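You operate a simulated robot arm through the tools that you are given. There is no shell and no other tool. Be economical: measure what you need, move in short steps, check, and stop when the job is done.

Carry out the task below with a simulated robot arm. There is one attempt and no reset: what you move stays moved.

## Task
Put things in order on the top of the beige drawer chest. At the end: the cardboard tube from the top of the beige drawer chest stands on top of the red bundle; the green scrub pad stands where the cardboard tube stood; the cream filter from the top of the beige drawer chest stands where the yellow stopper stood; the yellow stopper from the top of the beige drawer chest stands where the green scrub pad stood; whatever was shut is shut again. Leave all else as you found it, and nothing knocked over.
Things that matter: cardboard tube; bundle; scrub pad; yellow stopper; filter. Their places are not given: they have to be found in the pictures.

It is judged by the outcome, as a careful person would: the job done as asked, and still so three seconds after it is handed in. It fails if anything else is knocked over, pushed out of place, dropped, spilled or broken. A push-on lid holds only when it is set on centred and level and pressed home; a screw cap is set on level and turned clockwise until tight.

## Robot
A 7-joint arm with a two-finger parallel gripper, fixed in place. Base frame: the origin is at the foot of the arm, x ahead of it, y to its left, z up; the work surface is at about z = 0. Lengths are in mm, angles in rad, forces in N, time in s.
With the tool pointing down near the work surface it reaches from about 220 to 580 mm from the base axis. Its first joint turns from -1.152 to 1.152 rad. Payload 2.5 kg.
The TCP is the grasp point between the finger pads, 23 mm short of the fingertips. In the tool frame z runs along the fingers and y along their closing line. Largest opening 94 mm; finger width 38, thickness 10; the body of the gripper, 54 by 96 mm, starts 39 mm behind the TCP.
Orientation is that of the tool frame in the base frame, as a unit quaternion [x, y, z, w]. With the fingers straight down and closing along the base's y, the tool's x points along the base's -x, its y along +y and its z along -z.

## Interface
- The arm moves only by the tool jog_arm. Its argument "targets" is one flat list of numbers, 7 for each row, row after row: the shift along the tool's x, y, z in mm, then the turn, a rotation vector about the tool's x, y, z in rad, then the opening, from 0 (shut) to 1 (fully open). In form: [x, y, z, ax, ay, az, gripper, x, y, z, ax, ay, az, gripper, ...]. A call has 1 to 12 rows; each row shifts and turns the commanded pose from where the row before left it, along the tool's axes as they then stand. Each row takes 0.2 s and may step no farther than 50 mm and 0.15 rad from the row before; otherwise, or with a gripper value out of range, the whole call is refused. Where a pose cannot be reached the arm comes as near as it can. A force on the tool above 40 N (or 10 N above the force at the start of the call, whichever is more), or a blocked arm, ends the call early, and 0.2 s more pass. Each finger travels about 108 mm/s and halts on what it meets, pressing with about 29 N; the grip force reading is that of the motor and also rises with nothing between the fingers. The clock runs only during rows and for 0.2 s after the last one: add rows that do not move to give the fingers time. The reply holds the time, the measured pose of the TCP, the force on the tool along the base axes, the opening and the grip force, in the units named above and with some noise.
- Cameras (640 x 400 px; columns grow to the right, rows downward): "scene" is fixed at [130.8, -417.7, 541.3]; the picture's right is [0.72, -0.69, 0.00], its down [-0.41, -0.43, -0.81] and it looks along [0.56, 0.58, -0.59] (base axes); focal length 351 px, centre (320, 200). "wrist" rides on the gripper at [-39, 0, -44] in the tool frame; the picture's right is [0.00, -1.00, 0.00], its down [0.97, 0.00, -0.24] and it looks along [0.24, 0.00, 0.97] (tool axes); focal length 218 px, centre (320, 200).
- capture(camera): a new picture of that camera. No time passes.
- locate(camera, pixels): for up to 12 pixels [column, row] of the newest picture of that camera ("zoom" is the newest enlarged one), the place [x, y, z] in the base frame of the surface seen there, good to about 2 mm. No time passes.
- inspect(camera, box): a new picture of the part [left, top, right, bottom] of that camera's present view, enlarged. No time passes.
- sign_off(): hands the job in; it is judged then, once.

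Keep the steps short. Do not move on a guess: measure, check each grasp and each placing, and mend mistakes. In all there are 80 turns and 38 pictures (those below and enlarged ones count). Leave the gripper open and the arm clear of the work at the hand-in unless told otherwise, and finish with a single line.

The tools are called after "Emit:" as a command line: name --argument value ..., lists and objects as JSON in quotes. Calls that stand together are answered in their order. jog_arm: Moves the arm, as the interface text tells. Its arguments: {"type":"object","properties":{"targets":{"type":"array","items":{"type":"number"}}},"required":["targets"]} The other tools are called the same way: capture (camera) takes a picture; locate (camera, pixels) gives the place of the surface under pixels of a picture; inspect (camera, box) takes an enlarged picture of a part of a camera's view; sign_off () hands the job in.

At the start:

```text
clock: 0.0
tool_pos: [338.8, -95.7, 311.3]
ee_rot: [0.001, 1.0, 0.0, 0.0]
wrist_force: [1.0, -0.2, -0.4]
grip_width: 94.0
gripper_force: 0.0
```

scene: 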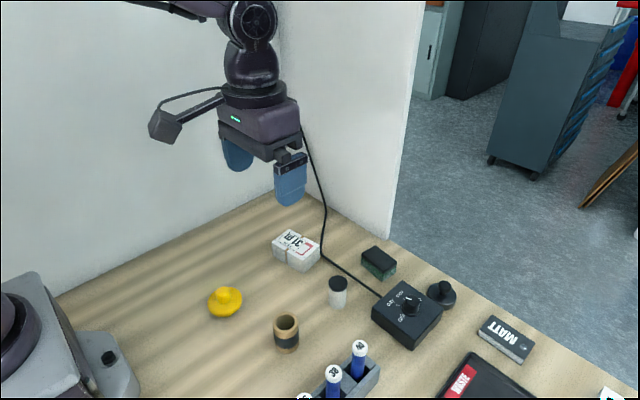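
wrist: 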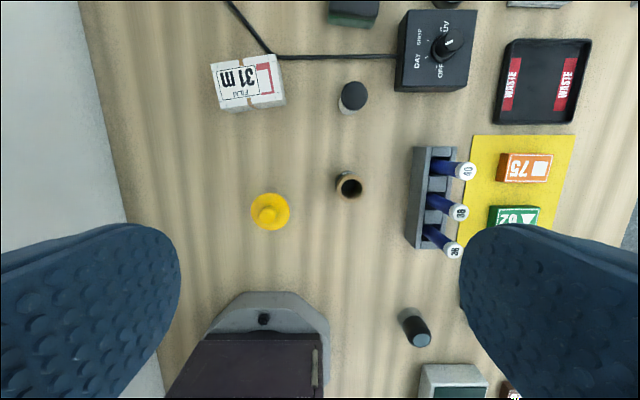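

I can see the yellow stopper, the tube and a dark green block, but no red bundle or cream filter yet. I'll enlarge parts of both views to look for them.

Emit:
inspect --camera "scene" --box '[200, 220, 420, 360]'

Emit:
inspect --camera "wrist" --box '[380, 0, 640, 400]'

Emit:
inspect --camera "scene" --box '[280, 280, 640, 400]'

```text
2.86 times, centred on (310, 290) of scene
```

zoom: 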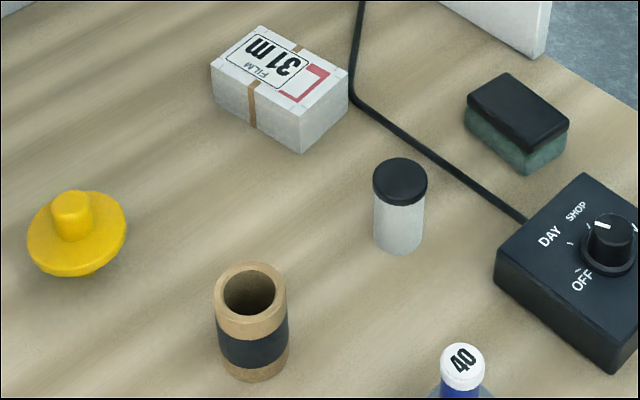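

```text
1.00 times, centred on (510, 200) of wrist
```

zoom: 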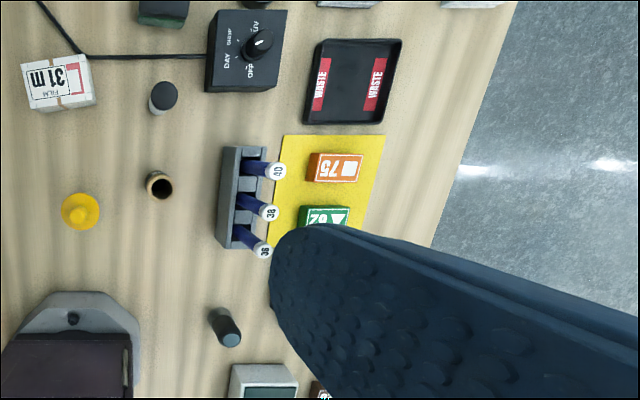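

```text
1.78 times, centred on (460, 340) of scene
```

zoom: 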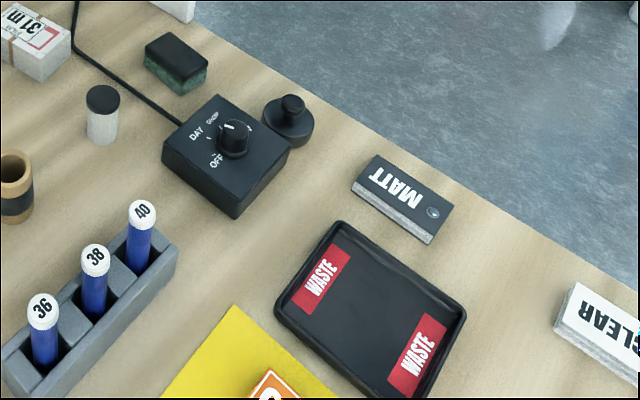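

There's still no red bundle or cream filter in sight. I'll shift 200 mm to the right (−y) at this height and look again.

Emit:
jog_arm --targets '[0, -50, 0, 0, 0, 0, 1, 0, -50, 0, 0, 0, 0, 1, 0, -50, 0, 0, 0, 0, 1, 0, -50, 0, 0, 0, 0, 1, 0, 0, 0, 0, 0, 0, 1]'

Emit:
capture --camera "wrist"

```text
clock: 1.2
tool_pos: [337.3, -298.3, 309.6]
ee_rot: [0.0, 1.0, 0.0, 0.0]
wrist_force: [-0.4, -0.4, 0.5]
grip_width: 94.1
gripper_force: 0.0
```

```text
32 pictures are left
```

wrist: 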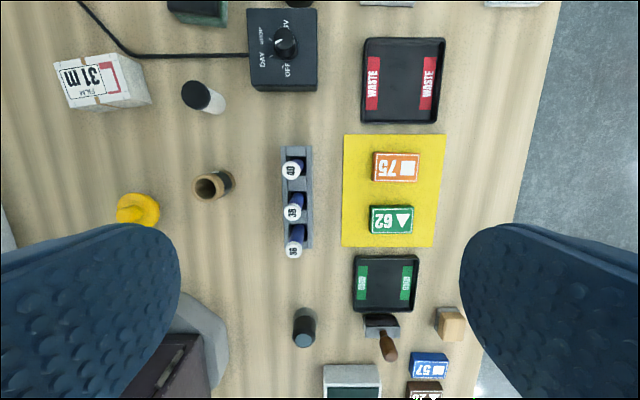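

More items show up at the lower right. I'll enlarge that area, then move toward the base for a better look.

Emit:
inspect --camera "wrist" --box '[280, 240, 490, 400]'

Emit:
jog_arm --targets '[0, 0, -40, 0, 0, 0, 1, 50, 0, 0, 0, 0, 0, 1, 50, 0, 0, 0, 0, 0, 1, 0, -30, 0, 0, 0, 0, 1, 0, 0, 0, 0, 0, 0, 1]'

Emit:
capture --camera "wrist"

Emit:
capture --camera "scene"

```text
2.50 times, centred on (385, 320) of wrist
```

zoom: 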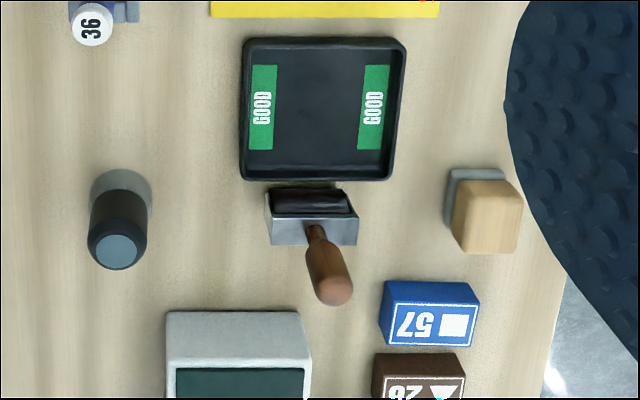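

```text
clock: 2.4
tool_pos: [238.4, -325.4, 351.2]
ee_rot: [0.0, 1.0, 0.0, 0.0]
wrist_force: [1.3, 0.0, 0.4]
grip_width: 93.8
gripper_force: 0.1
```

```text
30 pictures are left
```

wrist: 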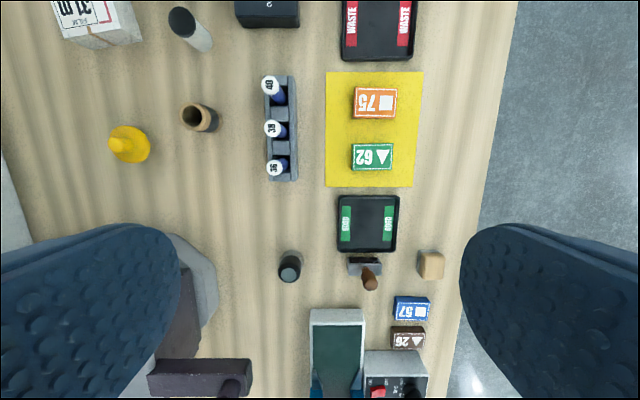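

```text
29 pictures are left
```

scene: 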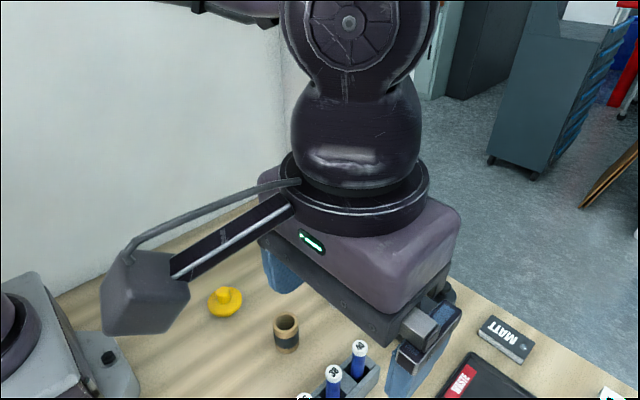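

I'll enlarge the bottom of this view, then tip the wrist to look toward the near side.

Emit:
inspect --camera "wrist" --box '[270, 290, 470, 400]'

Emit:
jog_arm --targets '[0, 0, 0, 0, 0.15, 0, 1, 0, 0, 0, 0, 0.15, 0, 1, 0, 0, 0, 0, 0.15, 0, 1, 0, 0, 0, 0, 0.15, 0, 1, 0, 0, 0, 0, 0, 0, 1]'

Emit:
capture --camera "wrist"

```text
3.20 times, centred on (370, 345) of wrist
```

zoom: 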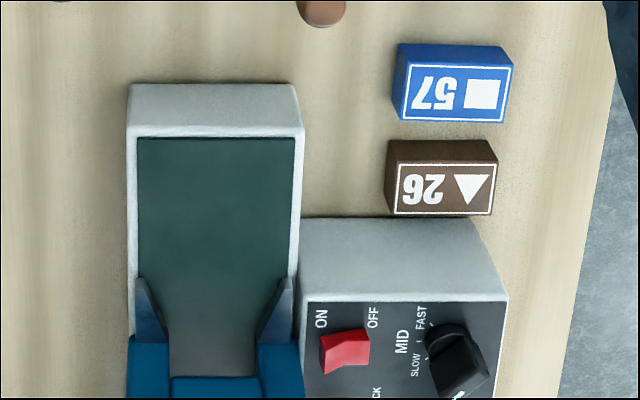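

```text
clock: 3.6
tool_pos: [239.7, -326.3, 351.9]
ee_rot: [0.0, 0.955, -0.001, -0.297]
wrist_force: [0.3, 0.1, -0.4]
grip_width: 94.0
gripper_force: 0.1
```

```text
27 pictures are left
```

wrist: 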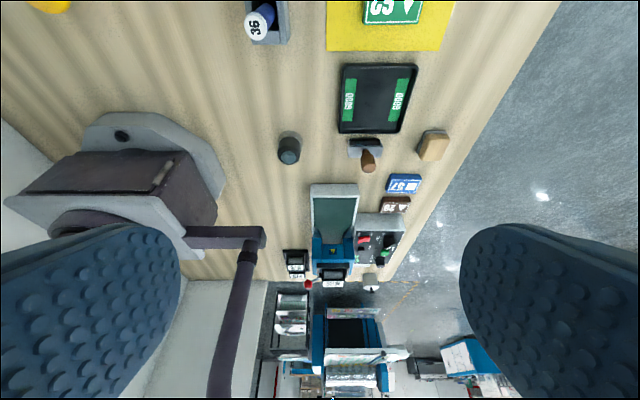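

I don't see a chest or bundle on this side. Next I'll tip the other way and look ahead.

Emit:
jog_arm --targets '[0, 0, 0, 0, -0.15, 0, 1, 0, 0, 0, 0, -0.15, 0, 1, 0, 0, 0, 0, -0.15, 0, 1, 0, 0, 0, 0, -0.15, 0, 1, -40, 40, 0, 0, -0.15, 0, 1, -40, 30, 0, 0, -0.15, 0, 1, -40, 30, 0, 0, -0.15, 0, 1, 0, 30, 0, 0, -0.15, 0, 1, 0, 0, 0, 0, 0, 0, 1]'

Emit:
capture --camera "wrist"

```text
refused: row 5 steps farther than a row can; nothing moved
```

```text
26 pictures are left
```

wrist: 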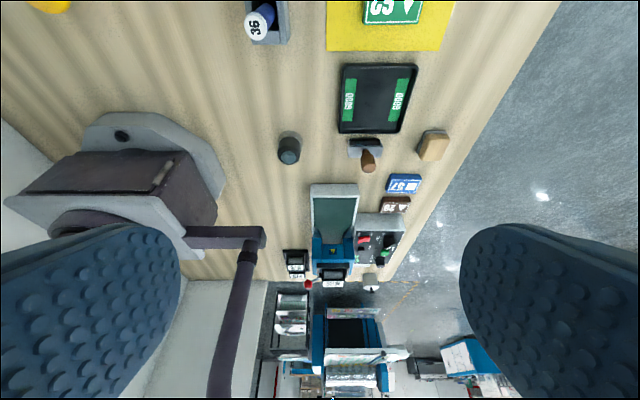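

That row was over the step limit. I'll send the same move again in smaller steps.

Emit:
jog_arm --targets '[0, 0, 0, 0, -0.15, 0, 1, 0, 0, 0, 0, -0.15, 0, 1, 0, 0, 0, 0, -0.15, 0, 1, 0, 0, 0, 0, -0.15, 0, 1, -40, 25, 0, 0, -0.15, 0, 1, -40, 25, 0, 0, -0.15, 0, 1, 0, 45, 0, 0, -0.15, 0, 1, 0, 45, 0, 0, -0.15, 0, 1, 0, 40, 0, 0, 0, 0, 1, 0, 0, 0, 0, 0, 0, 1]'

Emit:
capture --camera "wrist"

```text
clock: 5.8
tool_pos: [318.4, -146.2, 357.1]
ee_rot: [0.0, 0.955, 0.0, 0.296]
wrist_force: [0.2, 0.5, 0.2]
grip_width: 94.0
gripper_force: 0.0
```

```text
25 pictures are left
```

wrist: 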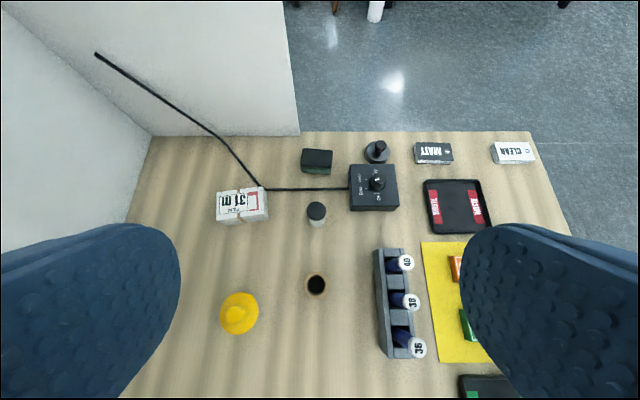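

This end of the bench shows the 31 m strapped block, the canister, the tube, the stopper and the scrub pad. I'll enlarge the 31 m block and the canister to work out what they are.

Emit:
inspect --camera "wrist" --box '[205, 135, 345, 235]'

Emit:
inspect --camera "scene" --box '[260, 220, 360, 320]'

```text
4.00 times, centred on (275, 185) of wrist
```

zoom: 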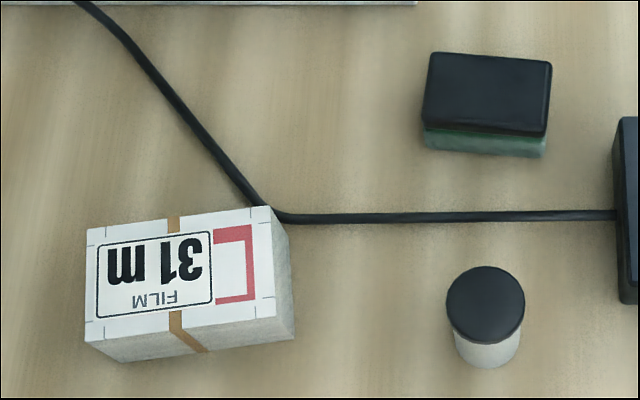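

```text
4.00 times, centred on (310, 270) of scene
```

zoom: 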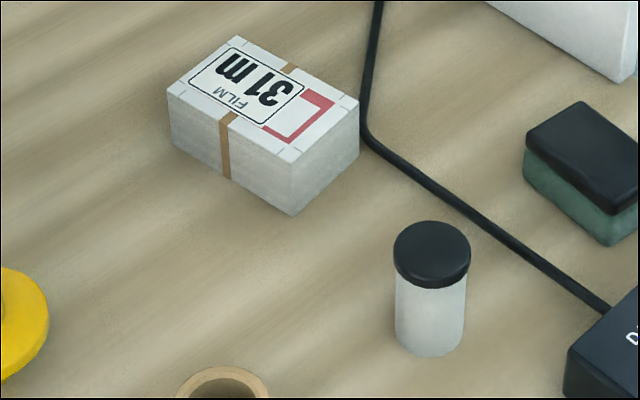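

Several items come in matching pairs of shape:
- **Stoppers:** one black, one yellow.
- **Capped cylinders:** one dark, one cream-white.
- **Pads:** one tan, one green.
- **Banded stacks:** MATT, CLEAR, and the one with red marking (31 m).

That makes the red bundle the 31 m stack, and the cream filter the pale cylinder with the dark cap. I'll level the tool over this area to measure.

Emit:
jog_arm --targets '[0, 0, 0, 0, 0.15, 0, 1, 0, 0, 0, 0, 0.15, 0, 1, 0, 0, 0, 0, 0.15, 0, 1, 0, 0, 0, 0, 0.15, 0, 1, -40, 30, 0, 0, 0, 0, 1, -40, 20, 20, 0, 0, 0, 1, 0, 0, 40, 0, 0, 0, 1, 0, 0, 0, 0, 0, 0, 1]'

Emit:
capture --camera "wrist"

```text
clock: 7.6
tool_pos: [400.7, -96.5, 296.4]
ee_rot: [0.001, 1.0, 0.0, 0.0]
wrist_force: [-0.3, -0.1, -0.5]
grip_width: 94.1
gripper_force: 0.0
```

```text
22 pictures are left
```

wrist: 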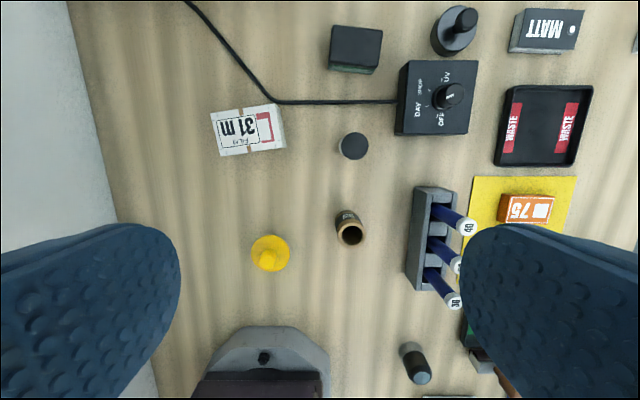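

I'll enlarge this vertical view over the objects so I can measure them accurately.

Emit:
inspect --camera "wrist" --box '[200, 15, 400, 165]'

```text
2.67 times, centred on (300, 90) of wrist
```

zoom: 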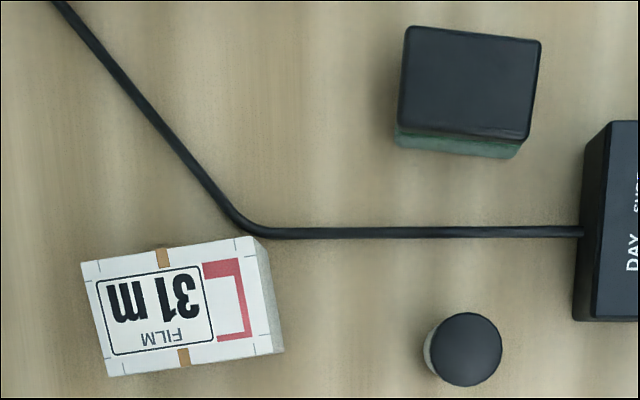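

I'll locate the bundle's corners, the pad's corners and the filter in the enlarged view, and the tube and stopper in the full one.

Emit:
locate --camera "zoom" --pixels '[[84, 265], [252, 240], [272, 352], [110, 374], [408, 30], [538, 42], [526, 136], [402, 122], [432, 348], [498, 348], [465, 316], [465, 383]]'

Emit:
locate --camera "wrist" --pixels '[[338, 234], [362, 234], [350, 226], [350, 244], [269, 258], [252, 253], [288, 253], [270, 237], [269, 270], [345, 60], [300, 200], [360, 64]]'

Emit:
locate --camera "scene" --pixels '[[274, 323], [298, 323], [286, 317], [286, 348], [226, 295], [208, 305], [241, 303], [225, 315], [330, 300], [338, 306], [346, 300], [367, 262]]'

```text
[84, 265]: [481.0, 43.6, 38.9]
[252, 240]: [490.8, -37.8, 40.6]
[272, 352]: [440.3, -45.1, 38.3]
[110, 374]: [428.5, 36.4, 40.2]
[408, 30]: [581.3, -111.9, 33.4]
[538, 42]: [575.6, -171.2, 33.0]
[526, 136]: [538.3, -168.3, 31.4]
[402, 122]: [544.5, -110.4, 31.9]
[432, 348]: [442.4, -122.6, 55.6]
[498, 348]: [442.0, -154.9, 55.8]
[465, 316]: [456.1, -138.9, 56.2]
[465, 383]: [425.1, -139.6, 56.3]
```

```text
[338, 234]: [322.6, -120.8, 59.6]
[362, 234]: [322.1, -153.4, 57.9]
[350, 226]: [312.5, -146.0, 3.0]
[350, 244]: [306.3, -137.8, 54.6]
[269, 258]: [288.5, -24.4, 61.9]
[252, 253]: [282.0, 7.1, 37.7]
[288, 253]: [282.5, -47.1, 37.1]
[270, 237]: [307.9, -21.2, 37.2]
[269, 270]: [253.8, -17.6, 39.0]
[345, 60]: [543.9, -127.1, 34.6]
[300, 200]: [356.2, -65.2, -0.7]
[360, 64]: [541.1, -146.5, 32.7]
```

```text
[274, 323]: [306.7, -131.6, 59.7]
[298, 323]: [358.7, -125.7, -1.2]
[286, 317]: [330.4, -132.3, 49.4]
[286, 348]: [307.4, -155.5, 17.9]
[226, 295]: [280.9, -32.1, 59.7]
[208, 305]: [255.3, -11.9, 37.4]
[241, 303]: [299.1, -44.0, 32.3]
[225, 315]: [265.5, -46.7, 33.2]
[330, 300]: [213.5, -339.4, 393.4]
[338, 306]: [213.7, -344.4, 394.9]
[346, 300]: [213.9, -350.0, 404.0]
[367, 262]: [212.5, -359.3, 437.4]
```

Measured so far:
- **Bundle:** centre about (460, −1), top at z 39.5.
- **Pad:** centre about (560, −140), top at z 33.
- **Filter:** centre (441, −139), top at z 56.

I'll enlarge the tube, stopper and rack next.

Emit:
inspect --camera "wrist" --box '[240, 180, 440, 305]'

```text
3.20 times, centred on (340, 242) of wrist
```

zoom: 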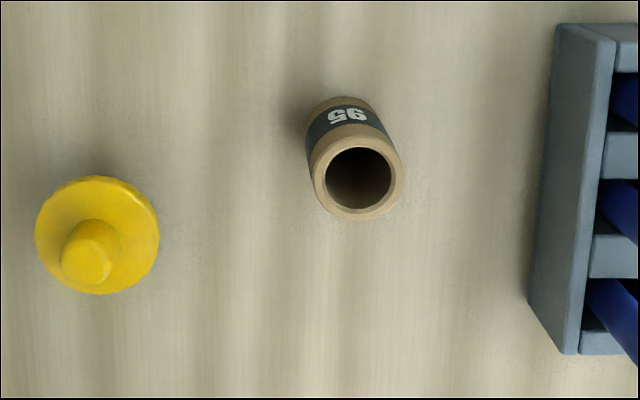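

I'll locate points on the tube rim, the stopper's disc and knob, and the rack's left edge. In the main view I'll also locate the switch box corner and the cable.

Emit:
locate --camera "zoom" --pixels '[[315, 178], [401, 178], [358, 139], [358, 215], [86, 262], [64, 266], [107, 266], [40, 235], [156, 235], [98, 180], [98, 290], [557, 24]]'

Emit:
locate --camera "wrist" --pixels '[[401, 64], [398, 132], [360, 101], [290, 102], [434, 46], [407, 284], [414, 190], [410, 64]]'

```text
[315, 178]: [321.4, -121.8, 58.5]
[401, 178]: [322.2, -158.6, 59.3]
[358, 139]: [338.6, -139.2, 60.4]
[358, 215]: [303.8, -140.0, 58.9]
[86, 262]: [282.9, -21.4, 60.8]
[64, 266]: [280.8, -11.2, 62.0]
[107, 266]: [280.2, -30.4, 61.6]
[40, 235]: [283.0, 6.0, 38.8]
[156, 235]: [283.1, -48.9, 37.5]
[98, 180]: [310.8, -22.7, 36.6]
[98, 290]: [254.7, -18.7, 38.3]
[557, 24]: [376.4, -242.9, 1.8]
```

```text
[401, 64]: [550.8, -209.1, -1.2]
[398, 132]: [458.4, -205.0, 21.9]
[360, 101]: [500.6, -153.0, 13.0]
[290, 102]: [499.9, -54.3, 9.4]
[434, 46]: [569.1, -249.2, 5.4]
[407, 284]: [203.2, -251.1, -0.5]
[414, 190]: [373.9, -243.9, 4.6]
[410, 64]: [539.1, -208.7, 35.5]
```

Tube: centre (321, −140), about 38 mm across, top at z 59. Stopper: centre (282, −21), knob top at z 61. I'll go over the tube and down to just above it.

Emit:
jog_arm --targets '[40, -21.5, 0, 0, 0, 0, 1, 39.7, -22, 0, 0, 0, 0, 1, 0, 0, 50, 0, 0, 0, 1, 0, 0, 50, 0, 0, 0, 1, 0, 0, 50, 0, 0, 0, 0.85, 0, 0, 0, 0, 0, 0, 0.85]'

```text
clock: 9.0
tool_pos: [318.8, -140.6, 146.4]
ee_rot: [0.0, 1.0, 0.0, 0.0]
wrist_force: [-0.4, -0.3, 0.2]
grip_width: 79.5
gripper_force: 0.1
```

The tool is over the tube. I'll go down 110 mm to z of about 36 and close.

Emit:
jog_arm --targets '[0, 0, 40, 0, 0, 0, 0.85, 0, 0, 40, 0, 0, 0, 0.85, 0, 0, 30, 0, 0, 0, 0.85, 0, 0, 0, 0, 0, 0, 0.85, 0, 0, 0, 0, 0, 0, 0.3, 0, 0, 0, 0, 0, 0, 0.3, 0, 0, 0, 0, 0, 0, 0.3]'

```text
clock: 10.6
tool_pos: [317.4, -139.1, 35.8]
ee_rot: [0.0, 1.0, 0.0, 0.001]
wrist_force: [-1.0, 1.0, 0.2]
grip_width: 38.9
gripper_force: 28.6
```

The tube is held: opening 38.9 mm, grip 28.6 N. I'll lift it and carry it above the bundle.

Emit:
jog_arm --targets '[0, 0, -40, 0, 0, 0, 0.3, 0, 0, -40, 0, 0, 0, 0.3, 0, 0, -30, 0, 0, 0, 0.3, -35, 34.5, 0, 0, 0, 0, 0.3, -35, 34.5, 0, 0, 0, 0, 0.3, -35, 34.5, 0, 0, 0, 0, 0.3, -34.5, 34.5, 0, 0, 0, 0, 0.3, 0, 0, 0, 0, 0, 0, 0.3, 0, 0, 0, 0, 0, 0, 0.3]'

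Emit:
capture --camera "scene"

```text
clock: 12.6
tool_pos: [460.1, -2.5, 146.7]
ee_rot: [0.0, 1.0, 0.0, -0.001]
wrist_force: [-0.7, 0.7, 0.1]
grip_width: 39.0
gripper_force: 28.6
```

```text
19 pictures are left
```

scene: 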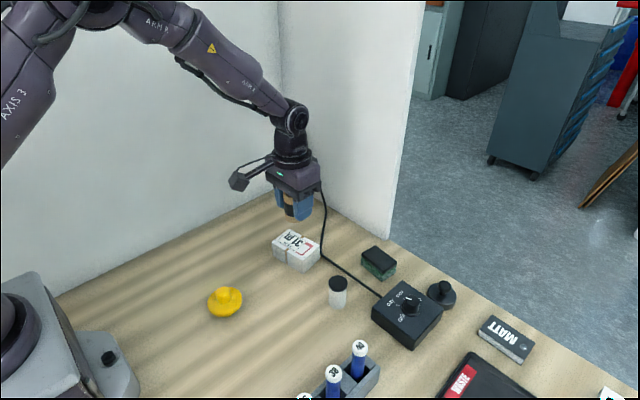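

The tube is above the bundle. I'll lower it 67 mm, just short of contact, then feel for the top.

Emit:
jog_arm --targets '[0, 0, 40, 0, 0, 0, 0.3, 0, 1, 20, 0, 0, 0, 0.3, 0, 0, 7, 0, 0, 0, 0.3, 0, 0, 0, 0, 0, 0, 0.3]'

Emit:
inspect --camera "scene" --box '[250, 190, 350, 290]'

```text
clock: 13.6
tool_pos: [460.3, -0.2, 79.2]
ee_rot: [0.0, 1.0, 0.0, 0.0]
wrist_force: [0.2, 0.4, -0.1]
grip_width: 39.3
gripper_force: 29.0
```

```text
4.00 times, centred on (300, 240) of scene
```

zoom: 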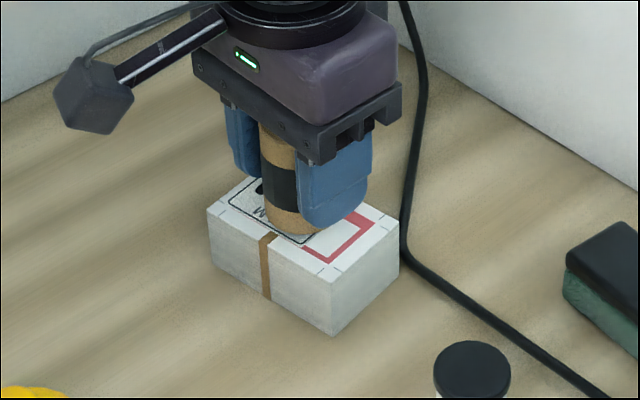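

The tube is nearly on the bundle, and centred. I'll lower it in 1 mm steps.

Emit:
jog_arm --targets '[0, 0, 2, 0, 0, 0, 0.3, 0, 0, 1, 0, 0, 0, 0.3, 0, 0, 0, 0, 0, 0, 0.3]'

```text
clock: 14.4
tool_pos: [459.5, -1.2, 77.9]
ee_rot: [0.0, 1.0, 0.0, 0.0]
wrist_force: [-1.1, 0.0, -0.3]
grip_width: 38.9
gripper_force: 29.5
```

No contact force yet, so I'll go 1 mm further.

Emit:
jog_arm --targets '[0, 0, 1, 0, 0, 0, 0.3, 0, 0, 0, 0, 0, 0, 0.3]'

```text
clock: 15.0
tool_pos: [459.4, -1.0, 76.0]
ee_rot: [0.001, 1.0, 0.0, 0.0]
wrist_force: [0.2, -0.2, -0.4]
grip_width: 38.9
gripper_force: 29.0
```

Emit:
jog_arm --targets '[0, 0, 1, 0, 0, 0, 0.3, 0, 0, 0, 0, 0, 0, 0.3]'

```text
clock: 15.6
tool_pos: [458.6, -1.0, 75.8]
ee_rot: [0.0, 1.0, 0.001, 0.0]
wrist_force: [-0.8, 0.1, -0.9]
grip_width: 38.9
gripper_force: 29.0
```

Emit:
jog_arm --targets '[0, 0, 0.7, 0, 0, 0, 0.3, 0, 0, 0, 0, 0, 0, 0.3]'

```text
clock: 16.2
tool_pos: [459.9, -0.2, 75.4]
ee_rot: [0.0, 1.0, 0.0, 0.001]
wrist_force: [-1.1, 0.4, 8.7]
grip_width: 38.7
gripper_force: 28.8
```

Contact: 8.7 N upward. I'll open the fingers in stages and rise straight up.

Emit:
jog_arm --targets '[0, 0, 0, 0, 0, 0, 0.45, 0, 0, 0, 0, 0, 0, 0.6, 0, 0, 0, 0, 0, 0, 0.8, 0, 0, 0, 0, 0, 0, 0.8, 0, 0, -30, 0, 0, 0, 0.8, 0, 0, -40, 0, 0, 0, 0.8, 0, 0, -30, 0, 0, 0, 0.8]'

Emit:
inspect --camera "scene" --box '[200, 200, 400, 320]'

```text
clock: 17.8
tool_pos: [458.1, 0.2, 175.8]
ee_rot: [0.001, 1.0, 0.0, 0.0]
wrist_force: [0.7, 0.1, 0.9]
grip_width: 75.1
gripper_force: 0.0
```

```text
3.20 times, centred on (300, 260) of scene
```

zoom: 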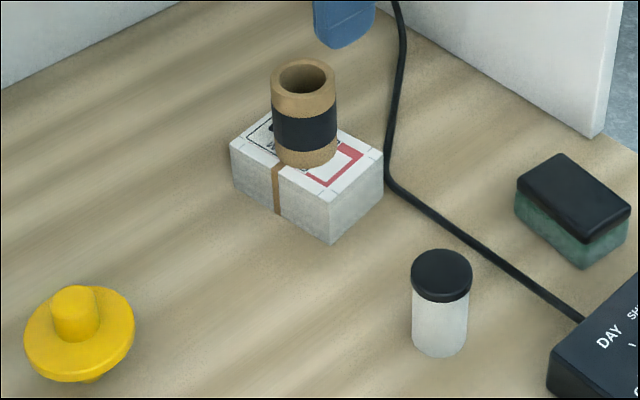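

The tube stands squarely on the bundle. Next is the pad: I'll move above it, turn 0.085 rad to match it, and look.

Emit:
jog_arm --targets '[-25, -35, 0, 0, 0, 0, 0.85, -25, -35, 0, 0, 0, 0, 0.85, -25, -35, 0, 0, 0, 0, 0.85, -25.5, -34.5, 0, 0, 0, 0, 0.85, 0, 0, 40, 0, 0, 0.085, 0.85, 0, 0, 30, 0, 0, 0, 0.85, 0, 0, 0, 0, 0, 0, 0.85, 0, 0, 0, 0, 0, 0, 0.85]'

Emit:
inspect --camera "scene" --box '[320, 190, 460, 310]'

Emit:
capture --camera "wrist"

```text
clock: 19.6
tool_pos: [559.6, -143.3, 105.0]
ee_rot: [0.042, 0.999, 0.0, 0.0]
wrist_force: [-0.1, -0.4, -0.2]
grip_width: 79.9
gripper_force: 0.1
```

```text
3.33 times, centred on (390, 250) of scene
```

zoom: 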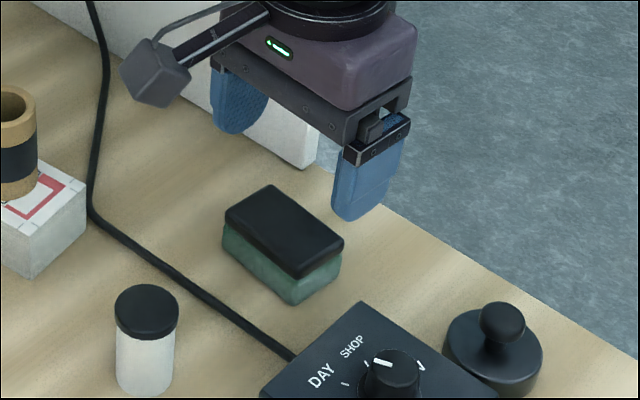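

```text
15 pictures are left
```

wrist: 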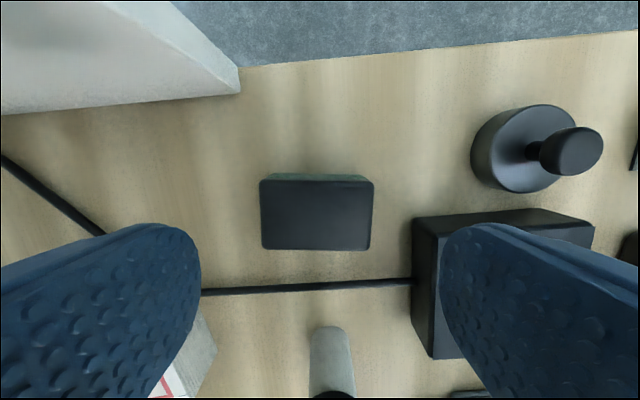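

The pad lines up with the fingers. I'll check its corners from here.

Emit:
locate --camera "wrist" --pixels '[[263, 183], [371, 184], [368, 247], [265, 246], [414, 240], [425, 225]]'

```text
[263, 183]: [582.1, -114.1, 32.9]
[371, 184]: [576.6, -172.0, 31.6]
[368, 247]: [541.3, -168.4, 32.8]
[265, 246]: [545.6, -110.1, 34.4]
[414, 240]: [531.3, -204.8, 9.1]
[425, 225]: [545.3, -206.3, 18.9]
```

The pad's centre is (561, −141). I'll correct by 2 mm and go down to z of about 28.

Emit:
jog_arm --targets '[-1, 2, 40, 0, 0, 0, 0.85, 0, 0, 25, 0, 0, 0, 0.85, 0, 0, 12, 0, 0, 0, 0.85, 0, 0, 0, 0, 0, 0, 0.85]'

```text
clock: 20.6
tool_pos: [559.5, -138.1, 28.0]
ee_rot: [0.043, 0.999, 0.0, 0.0]
wrist_force: [0.3, -0.1, 0.2]
grip_width: 80.0
gripper_force: 0.1
```

The tool is in position with no contact. I'll close on the pad.

Emit:
jog_arm --targets '[0, 0, 0, 0, 0, 0, 0.55, 0, 0, 0, 0, 0, 0, 0.5, 0, 0, 0, 0, 0, 0, 0.5, 0, 0, 0, 0, 0, 0, 0.5]'

```text
clock: 21.6
tool_pos: [560.7, -138.8, 28.0]
ee_rot: [0.042, 0.999, 0.0, 0.0]
wrist_force: [0.9, 0.2, -0.1]
grip_width: 63.3
gripper_force: 28.8
```

The pad is held at 63 mm. I'll lift it 90 mm, undo the turn and carry it back over the tube's old place.

Emit:
jog_arm --targets '[0, 0, -20, 0, 0, 0, 0.5, 0, 0, -40, 0, 0, 0, 0.5, 0, 0, -30, 0, 0, 0, 0.5, 0, 0, 0, 0, 0, -0.085, 0.5, 48, 0, 0, 0, 0, 0, 0.5, 48, 0, 0, 0, 0, 0, 0.5, 48, 0, 0, 0, 0, 0, 0.5, 48, 0, 0, 0, 0, 0, 0.5, 47, -1.5, 0, 0, 0, 0, 0.5, 0, 0, 0, 0, 0, 0, 0.5, 0, 0, 0, 0, 0, 0, 0.5]'

```text
clock: 24.0
tool_pos: [320.2, -140.5, 119.2]
ee_rot: [0.0, 1.0, 0.0, 0.0]
wrist_force: [-0.3, -0.3, -0.4]
grip_width: 63.2
gripper_force: 28.7
```

The pad is over the spot. I'll lower it 87 mm to near contact.

Emit:
jog_arm --targets '[0, 0, 40, 0, 0, 0, 0.5, 0, 0, 35, 0, 0, 0, 0.5, 0, 0, 12, 0, 0, 0, 0.5, 0, 0, 2, 0, 0, 0, 0.5, 0, 0, 0, 0, 0, 0, 0.5]'

Emit:
jog_arm --targets '[0, 0, 1, 0, 0, 0, 0.5, 0, 0, 0, 0, 0, 0, 0.5]'

```text
clock: 25.2
tool_pos: [321.7, -140.8, 28.2]
ee_rot: [0.0, 1.0, -0.001, 0.0]
wrist_force: [0.3, 0.3, -0.4]
grip_width: 63.2
gripper_force: 29.5
```

```text
clock: 25.8
tool_pos: [321.7, -141.8, 28.3]
ee_rot: [0.0, 1.0, 0.001, 0.0]
wrist_force: [-0.4, 0.2, -0.8]
grip_width: 63.0
gripper_force: 28.5
```

Emit:
jog_arm --targets '[0, 0, 0.7, 0, 0, 0, 0.5, 0, 0, 0, 0, 0, 0, 0.5]'

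```text
clock: 26.4
tool_pos: [320.5, -142.2, 27.8]
ee_rot: [-0.001, 1.0, 0.0, 0.001]
wrist_force: [-2.8, 2.8, 17.1]
grip_width: 63.3
gripper_force: 29.0
```

Contact at 17 N. I'll open and rise.

Emit:
jog_arm --targets '[0, 0, 0, 0, 0, 0, 0.7, 0, 0, 0, 0, 0, 0, 0.85, 0, 0, 0, 0, 0, 0, 0.95, 0, 0, -30, 0, 0, 0, 0.95, 0, 0, -40, 0, 0, 0, 0.95, 0, 0, -40, 0, 0, 0, 0.95, 0, 0, 0, 0, 0, 0, 0.95]'

Emit:
inspect --camera "scene" --box '[190, 220, 430, 370]'

```text
clock: 28.0
tool_pos: [322.9, -143.5, 138.0]
ee_rot: [0.001, 1.0, 0.0, 0.0]
wrist_force: [0.4, 0.5, -0.8]
grip_width: 89.2
gripper_force: 0.0
```

```text
2.67 times, centred on (310, 295) of scene
```

zoom: 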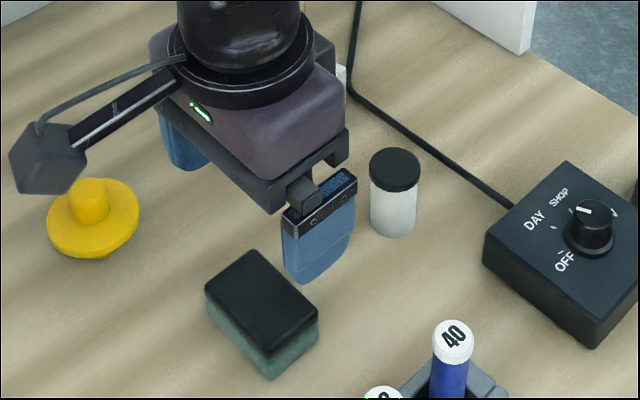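

The pad is placed. Next is the stopper: I'll move over it and check.

Emit:
jog_arm --targets '[20, 40, 0, 0, 0, 0, 0.6, 19, 40, 0, 0, 0, 0, 0.6, 0, 40.5, 0, 0, 0, 0, 0.6, 0, 0, 0, 0, 0, 0, 0.6, 0, 0, 0, 0, 0, 0, 0.6]'

Emit:
capture --camera "wrist"

```text
clock: 29.2
tool_pos: [281.9, -18.7, 137.8]
ee_rot: [-0.001, 1.0, -0.001, 0.0]
wrist_force: [0.3, -0.5, -0.2]
grip_width: 56.3
gripper_force: 0.1
```

```text
13 pictures are left
```

wrist: 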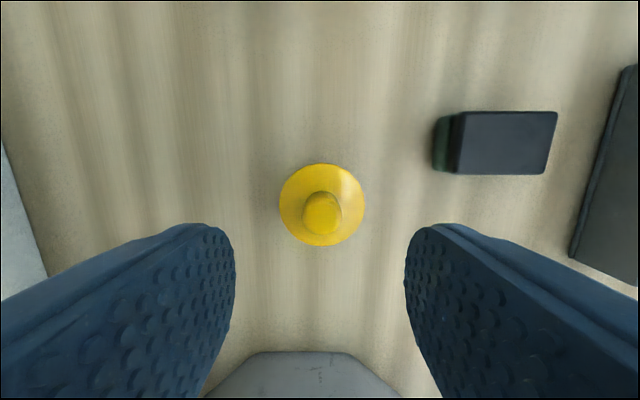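

The knob is centred between the fingers. I'll locate it, the disc edges and the pad's corners to confirm that placing.

Emit:
locate --camera "wrist" --pixels '[[322, 214], [305, 214], [339, 214], [322, 230], [281, 205], [363, 205], [321, 166], [321, 243], [466, 115], [555, 115], [545, 171], [456, 171]]'

```text
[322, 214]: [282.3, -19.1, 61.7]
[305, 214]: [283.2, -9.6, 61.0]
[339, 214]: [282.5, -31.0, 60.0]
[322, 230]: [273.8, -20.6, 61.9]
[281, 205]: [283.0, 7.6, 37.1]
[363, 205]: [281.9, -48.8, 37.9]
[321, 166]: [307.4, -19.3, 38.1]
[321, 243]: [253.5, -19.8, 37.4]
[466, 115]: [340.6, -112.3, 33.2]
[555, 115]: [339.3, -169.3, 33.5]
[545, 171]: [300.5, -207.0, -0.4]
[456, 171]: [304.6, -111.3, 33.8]
```

The pad sits at (322, −141), right on target. The stopper's centre is (281.5, −20.4). I'll go down to z of about 64, with the fingertips just above the disc, and grip the knob.

Emit:
jog_arm --targets '[0, -1, 40, 0, 0, 0, 0.5, 0, 0, 34, 0, 0, 0, 0.5, 0, 0, 0, 0, 0, 0, 0.5, 0, 0, 0, 0, 0, 0, 0.1, 0, 0, 0, 0, 0, 0, 0.1, 0, 0, 0, 0, 0, 0, 0.1]'

```text
clock: 30.6
tool_pos: [282.3, -20.5, 63.2]
ee_rot: [0.0, 1.0, 0.0, 0.0]
wrist_force: [0.5, 0.2, 0.6]
grip_width: 22.6
gripper_force: 28.8
```

The knob is held at 22.6 mm. I'll lift the stopper 100 mm and carry it toward the pad's old place at (561, −141).

Emit:
jog_arm --targets '[0, 0, -20, 0, 0, 0, 0.1, 0, 0, -40, 0, 0, 0, 0.1, 0, 0, -40, 0, 0, 0, 0.1, -39.9, -17.25, 0, 0, 0, 0, 0.1, -39.9, -17.25, 0, 0, 0, 0, 0.1, -39.9, -17.25, 0, 0, 0, 0, 0.1, -39.9, -17.25, 0, 0, 0, 0, 0.1, -39.9, -17.25, 0, 0, 0, 0, 0.1, -39.9, -17.25, 0, 0, 0, 0, 0.1, -39.9, -17.25, 0, 0, 0, 0, 0.1, 0, 0, 0, 0, 0, 0, 0.1, 0, 0, 0, 0, 0, 0, 0.1]'

Emit:
capture --camera "scene"

```text
clock: 33.2
tool_pos: [562.5, -141.8, 165.1]
ee_rot: [0.0, 1.0, 0.0, 0.0]
wrist_force: [0.1, -0.1, -0.4]
grip_width: 22.8
gripper_force: 29.6
```

```text
12 pictures are left
```

scene: 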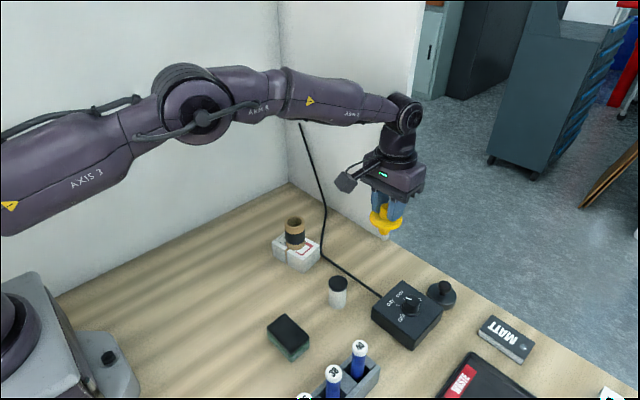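

The stopper hangs level and ends in a narrow plug, so it has to be set down gently. I'll lower it 97 mm, to about 4 mm above contact.

Emit:
jog_arm --targets '[0, 0, 40, 0, 0, 0, 0.1, 0, 0, 40, 0, 0, 0, 0.1, 0, 0, 17, 0, 0, 0, 0.1, 0, 0, 0, 0, 0, 0, 0.1]'

Emit:
jog_arm --targets '[0, 0, 2, 0, 0, 0, 0.1, 0, 0, 0, 0, 0, 0, 0.1]'

Emit:
jog_arm --targets '[0, 0, 1, 0, 0, 0, 0.1, 0, 0, 0, 0, 0, 0, 0.1]'

```text
clock: 34.2
tool_pos: [561.0, -140.3, 65.9]
ee_rot: [0.0, 1.0, 0.0, -0.001]
wrist_force: [0.2, -0.2, -0.4]
grip_width: 22.8
gripper_force: 29.0
```

```text
clock: 34.8
tool_pos: [560.8, -140.4, 65.3]
ee_rot: [0.0, 1.0, -0.001, 0.0]
wrist_force: [-1.3, 0.1, 3.8]
grip_width: 22.6
gripper_force: 29.3
```

```text
clock: 35.4
tool_pos: [560.6, -140.7, 64.3]
ee_rot: [0.0, 1.0, 0.0, 0.001]
wrist_force: [-0.9, -1.1, 9.0]
grip_width: 22.2
gripper_force: 29.4
```

Contact at 9 N. I'll open slowly and rise.

Emit:
jog_arm --targets '[0, 0, 0, 0, 0, 0, 0.3, 0, 0, 0, 0, 0, 0, 0.45, 0, 0, 0, 0, 0, 0, 0.6, 0, 0, 0, 0, 0, 0, 0.6, 0, 0, -30, 0, 0, 0, 0.6, 0, 0, -40, 0, 0, 0, 0.6, 0, 0, -20, 0, 0, 0, 0.6, 0, 0, 0, 0, 0, 0, 0.6]'

Emit:
capture --camera "wrist"

Emit:
inspect --camera "scene" --box '[320, 190, 480, 310]'

```text
clock: 37.2
tool_pos: [562.8, -140.1, 152.1]
ee_rot: [0.0, 1.0, 0.0, 0.0]
wrist_force: [0.0, 0.1, 0.0]
grip_width: 56.1
gripper_force: 0.1
```

```text
11 pictures are left
```

wrist: 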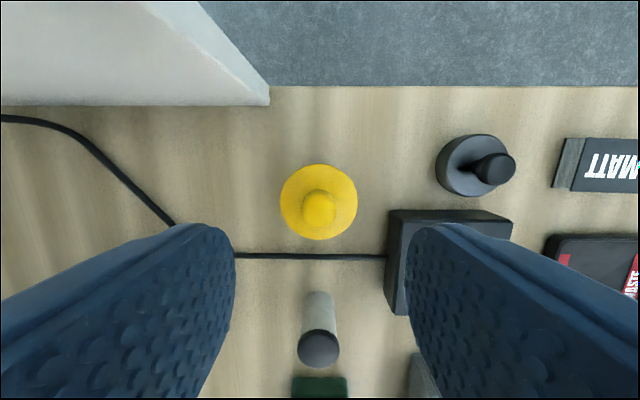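

```text
3.33 times, centred on (400, 250) of scene
```

zoom: 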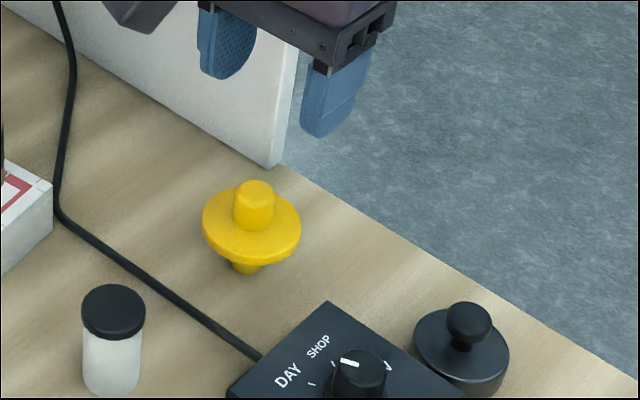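

The stopper stands upright. Last is the filter at (441, −139): I'll move over it and verify.

Emit:
jog_arm --targets '[40, 0.5, 0, 0, 0, 0, 0.7, 40, 0.5, 0, 0, 0, 0, 0.7, 40.5, 1, 0, 0, 0, 0, 0.7, 0, 0, 20, 0, 0, 0, 0.7, 0, 0, 0, 0, 0, 0, 0.7]'

Emit:
capture --camera "wrist"

```text
clock: 38.4
tool_pos: [441.4, -139.7, 131.1]
ee_rot: [0.0, 1.0, 0.001, 0.0]
wrist_force: [-0.1, 0.0, 0.2]
grip_width: 66.0
gripper_force: 0.1
```

```text
9 pictures are left
```

wrist: 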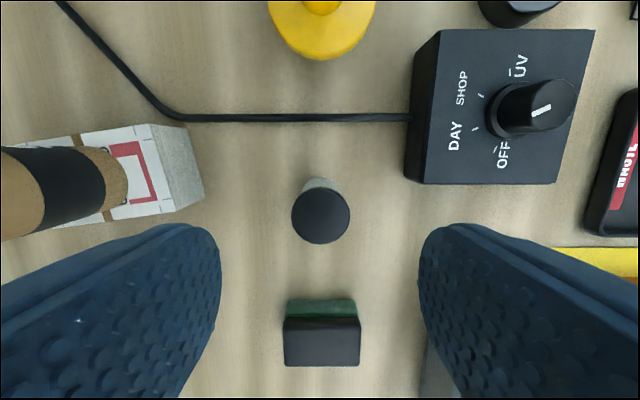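

The filter is centred, so I'll go down to z of about 33 and close.

Emit:
jog_arm --targets '[0, 0, 40, 0, 0, 0, 0.7, 0, 0, 40, 0, 0, 0, 0.7, 0, 0, 18, 0, 0, 0, 0.7, 0, 0, 0, 0, 0, 0, 0.7, 0, 0, 0, 0, 0, 0, 0.25, 0, 0, 0, 0, 0, 0, 0.25, 0, 0, 0, 0, 0, 0, 0.25]'

```text
clock: 40.0
tool_pos: [443.2, -138.8, 33.8]
ee_rot: [0.0, 1.0, 0.0, 0.0]
wrist_force: [-0.1, 0.3, -0.4]
grip_width: 32.7
gripper_force: 28.7
```

The filter is held at 32.7 mm. I'll lift it 90 mm and carry it over the stopper's old place at (281.5, −20.5).

Emit:
jog_arm --targets '[0, 0, -20, 0, 0, 0, 0.25, 0, 0, -35, 0, 0, 0, 0.25, 0, 0, -35, 0, 0, 0, 0.25, 32.1, 23.7, 0, 0, 0, 0, 0.25, 32.1, 23.7, 0, 0, 0, 0, 0.25, 32.1, 23.7, 0, 0, 0, 0, 0.25, 32.1, 23.7, 0, 0, 0, 0, 0.25, 32.1, 23.7, 0, 0, 0, 0, 0.25, 0, 0, 0, 0, 0, 0, 0.25, 0, 0, 0, 0, 0, 0, 0.25]'

Emit:
jog_arm --targets '[0, 0, 40, 0, 0, 0, 0.25, 0, 0, 35, 0, 0, 0, 0.25, 0, 0, 12, 0, 0, 0, 0.25, 0, 0, 0, 0, 0, 0, 0.25]'

Emit:
jog_arm --targets '[0, 0, 2, 0, 0, 0, 0.25, 0, 0, 0, 0, 0, 0, 0.25]'

```text
clock: 42.2
tool_pos: [281.0, -21.4, 124.4]
ee_rot: [0.0, 1.0, 0.0, 0.001]
wrist_force: [-0.2, 0.4, 0.3]
grip_width: 32.7
gripper_force: 28.3
```

```text
clock: 43.2
tool_pos: [281.0, -20.8, 38.1]
ee_rot: [0.0, 1.0, -0.001, 0.0]
wrist_force: [0.7, 0.8, -0.3]
grip_width: 32.4
gripper_force: 29.2
```

```text
clock: 43.8
tool_pos: [280.9, -21.1, 36.4]
ee_rot: [0.0, 1.0, -0.001, 0.0]
wrist_force: [-0.2, -0.7, 0.2]
grip_width: 32.9
gripper_force: 28.6
```

The filter is on position and about 1–2 mm up, so I'll feel for contact.

Emit:
jog_arm --targets '[0, 0, 1, 0, 0, 0, 0.25, 0, 0, 0, 0, 0, 0, 0.25]'

Emit:
jog_arm --targets '[0, 0, 0.7, 0, 0, 0, 0.25, 0, 0, 0, 0, 0, 0, 0.25]'

```text
clock: 44.4
tool_pos: [281.0, -21.4, 35.7]
ee_rot: [0.0, 1.0, 0.0, 0.0]
wrist_force: [0.2, -0.4, -0.2]
grip_width: 32.6
gripper_force: 29.0
```

```text
clock: 45.0
tool_pos: [280.7, -20.2, 35.3]
ee_rot: [0.0, 1.0, 0.0, 0.0]
wrist_force: [0.6, -0.6, -0.7]
grip_width: 32.5
gripper_force: 29.3
```

Emit:
jog_arm --targets '[0, 0, 0.8, 0, 0, 0, 0.25, 0, 0, 0, 0, 0, 0, 0.25]'

```text
clock: 45.6
tool_pos: [281.6, -19.6, 35.3]
ee_rot: [0.0, 1.0, 0.0, 0.0]
wrist_force: [0.0, 0.5, 0.5]
grip_width: 32.7
gripper_force: 29.1
```

Emit:
jog_arm --targets '[0, 0, 0.7, 0, 0, 0, 0.25, 0, 0, 0, 0, 0, 0, 0.25]'

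```text
clock: 46.2
tool_pos: [282.0, -20.0, 34.0]
ee_rot: [0.0, 1.0, 0.0, 0.0]
wrist_force: [-2.0, -0.7, 12.1]
grip_width: 32.6
gripper_force: 29.0
```

Contact at 12 N. I'll open, rise and check everything.

Emit:
jog_arm --targets '[0, 0, 0, 0, 0, 0, 0.4, 0, 0, 0, 0, 0, 0, 0.55, 0, 0, 0, 0, 0, 0, 0.7, 0, 0, 0, 0, 0, 0, 0.7, 0, 0, -40, 0, 0, 0, 0.8, 0, 0, -40, 0, 0, 0, 1, 0, 0, -40, 0, 0, 0, 1, 0, 0, -40, 0, 0, 0, 1, 0, 0, -40, 0, 0, 0, 1, 0, 0, -40, 0, 0, 0, 1, 0, 0, 0, 0, 0, 0, 1, 0, 0, 0, 0, 0, 0, 1]'

Emit:
capture --camera "scene"

Emit:
capture --camera "wrist"

```text
clock: 48.8
tool_pos: [278.6, -19.5, 274.2]
ee_rot: [0.0, 1.0, 0.0, -0.001]
wrist_force: [-0.1, -0.3, -0.8]
grip_width: 94.2
gripper_force: 0.1
```

```text
8 pictures are left
```

scene: 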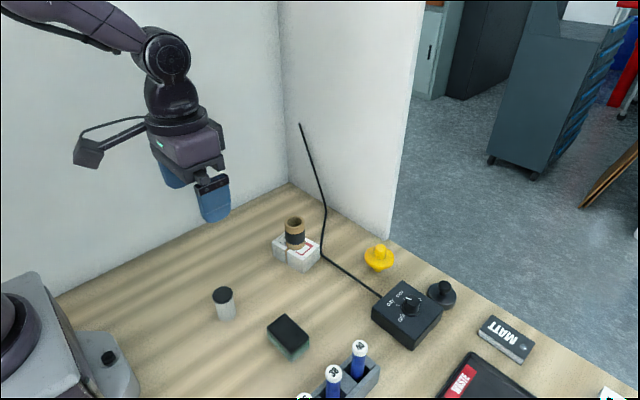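

```text
7 pictures are left
```

wrist: 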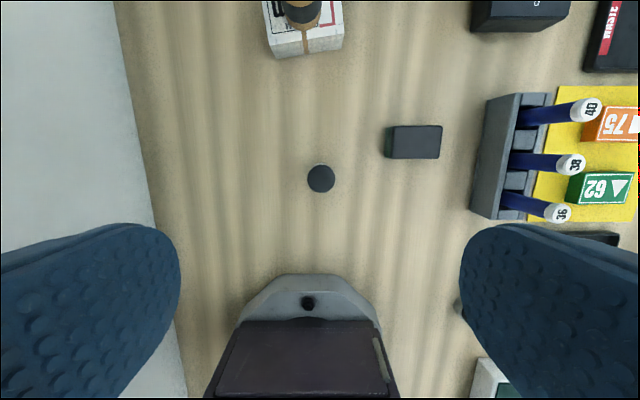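

All four items are in place and upright. Before handing in, I'll take a close look at the dark cylinder and the tan block, to be sure the pale cylinder is the cream filter.

Emit:
jog_arm --targets '[0, -50, 0, 0, 0, 0, 1, 0, -50, 0, 0, 0, 0, 1, 0, -50, 0, 0, 0, 0, 1, 0, -50, 0, 0, 0, 0, 1, 0, -50, 0, 0, 0, 0, 1, 0, -50, 0, 0, 0, 0, 1, 0, 0, 0, 0, 0, 0, 1]'

Emit:
inspect --camera "wrist" --box '[220, 200, 460, 350]'

```text
clock: 50.4
tool_pos: [279.6, -322.8, 271.2]
ee_rot: [0.0, 1.0, 0.0, 0.0]
wrist_force: [-0.2, -0.1, -0.5]
grip_width: 93.9
gripper_force: 0.1
```

```text
2.67 times, centred on (340, 275) of wrist
```

zoom: 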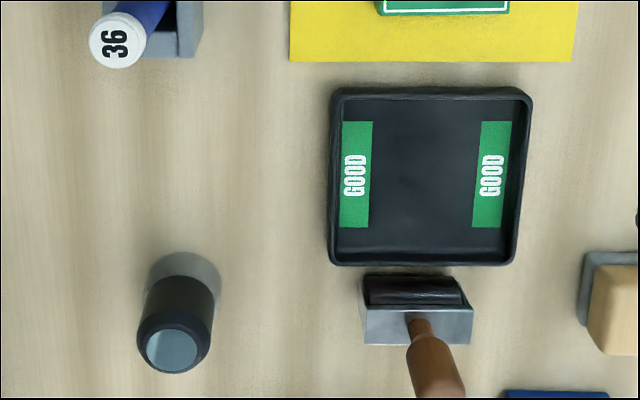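

The dark cylinder is a loupe with a glass top, not a filter. I'll tip back and enlarge the near end once more, to rule out another bundle or filter there.

Emit:
jog_arm --targets '[0, 0, 0, 0, 0.15, 0, 1, 0, 0, 0, 0, 0.15, 0, 1, 0, 0, 0, 0, 0.15, 0, 1, 0, 0, 0, 0, 0.15, 0, 1, 0, 0, 0, 0, 0, 0, 1]'

Emit:
inspect --camera "wrist" --box '[250, 120, 480, 300]'

```text
clock: 51.6
tool_pos: [280.3, -321.3, 273.2]
ee_rot: [0.0, 0.955, 0.0, -0.297]
wrist_force: [-0.3, 0.2, -1.0]
grip_width: 93.8
gripper_force: 0.0
```

```text
2.22 times, centred on (365, 210) of wrist
```

zoom: 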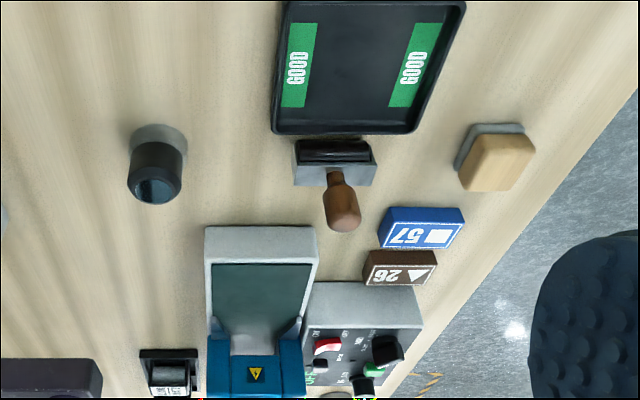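

Emit:
inspect --camera "wrist" --box '[400, 165, 460, 210]'

Emit:
inspect --camera "scene" --box '[200, 270, 260, 330]'

Emit:
locate --camera "wrist" --pixels '[[430, 188], [445, 180], [418, 180]]'

```text
8.89 times, centred on (430, 188) of wrist
```

zoom: 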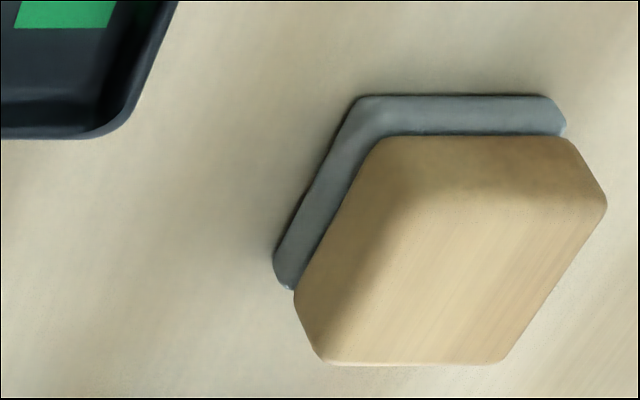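

```text
6.67 times, centred on (230, 300) of scene
```

zoom: 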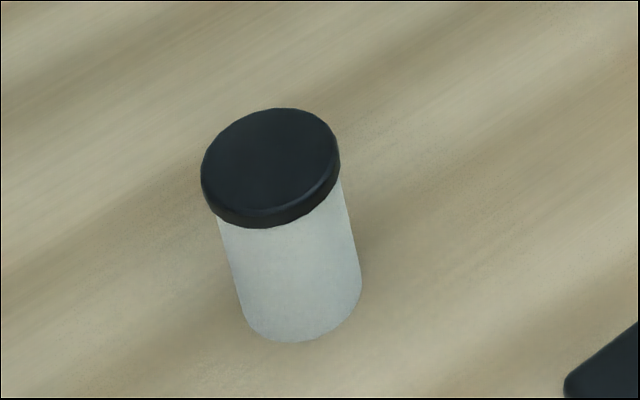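

```text
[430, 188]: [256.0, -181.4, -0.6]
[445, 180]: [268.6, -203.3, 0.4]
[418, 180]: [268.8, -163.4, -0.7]
```

The tan item is a wooden felt block, so the pale capped cylinder is the best match for the cream filter. Everything stands steady, the gripper is open and the arm is clear, so I'll hand in.

Emit:
sign_off

```text
The job is handed in.
```

Handed in: the tube stands on the red-marked 31 m bundle, the pad where the tube was, the stopper where the pad was and the filter where the stopper was, taking the 31 m stack as the red bundle and the pale capped cylinder as the cream filter by elimination.
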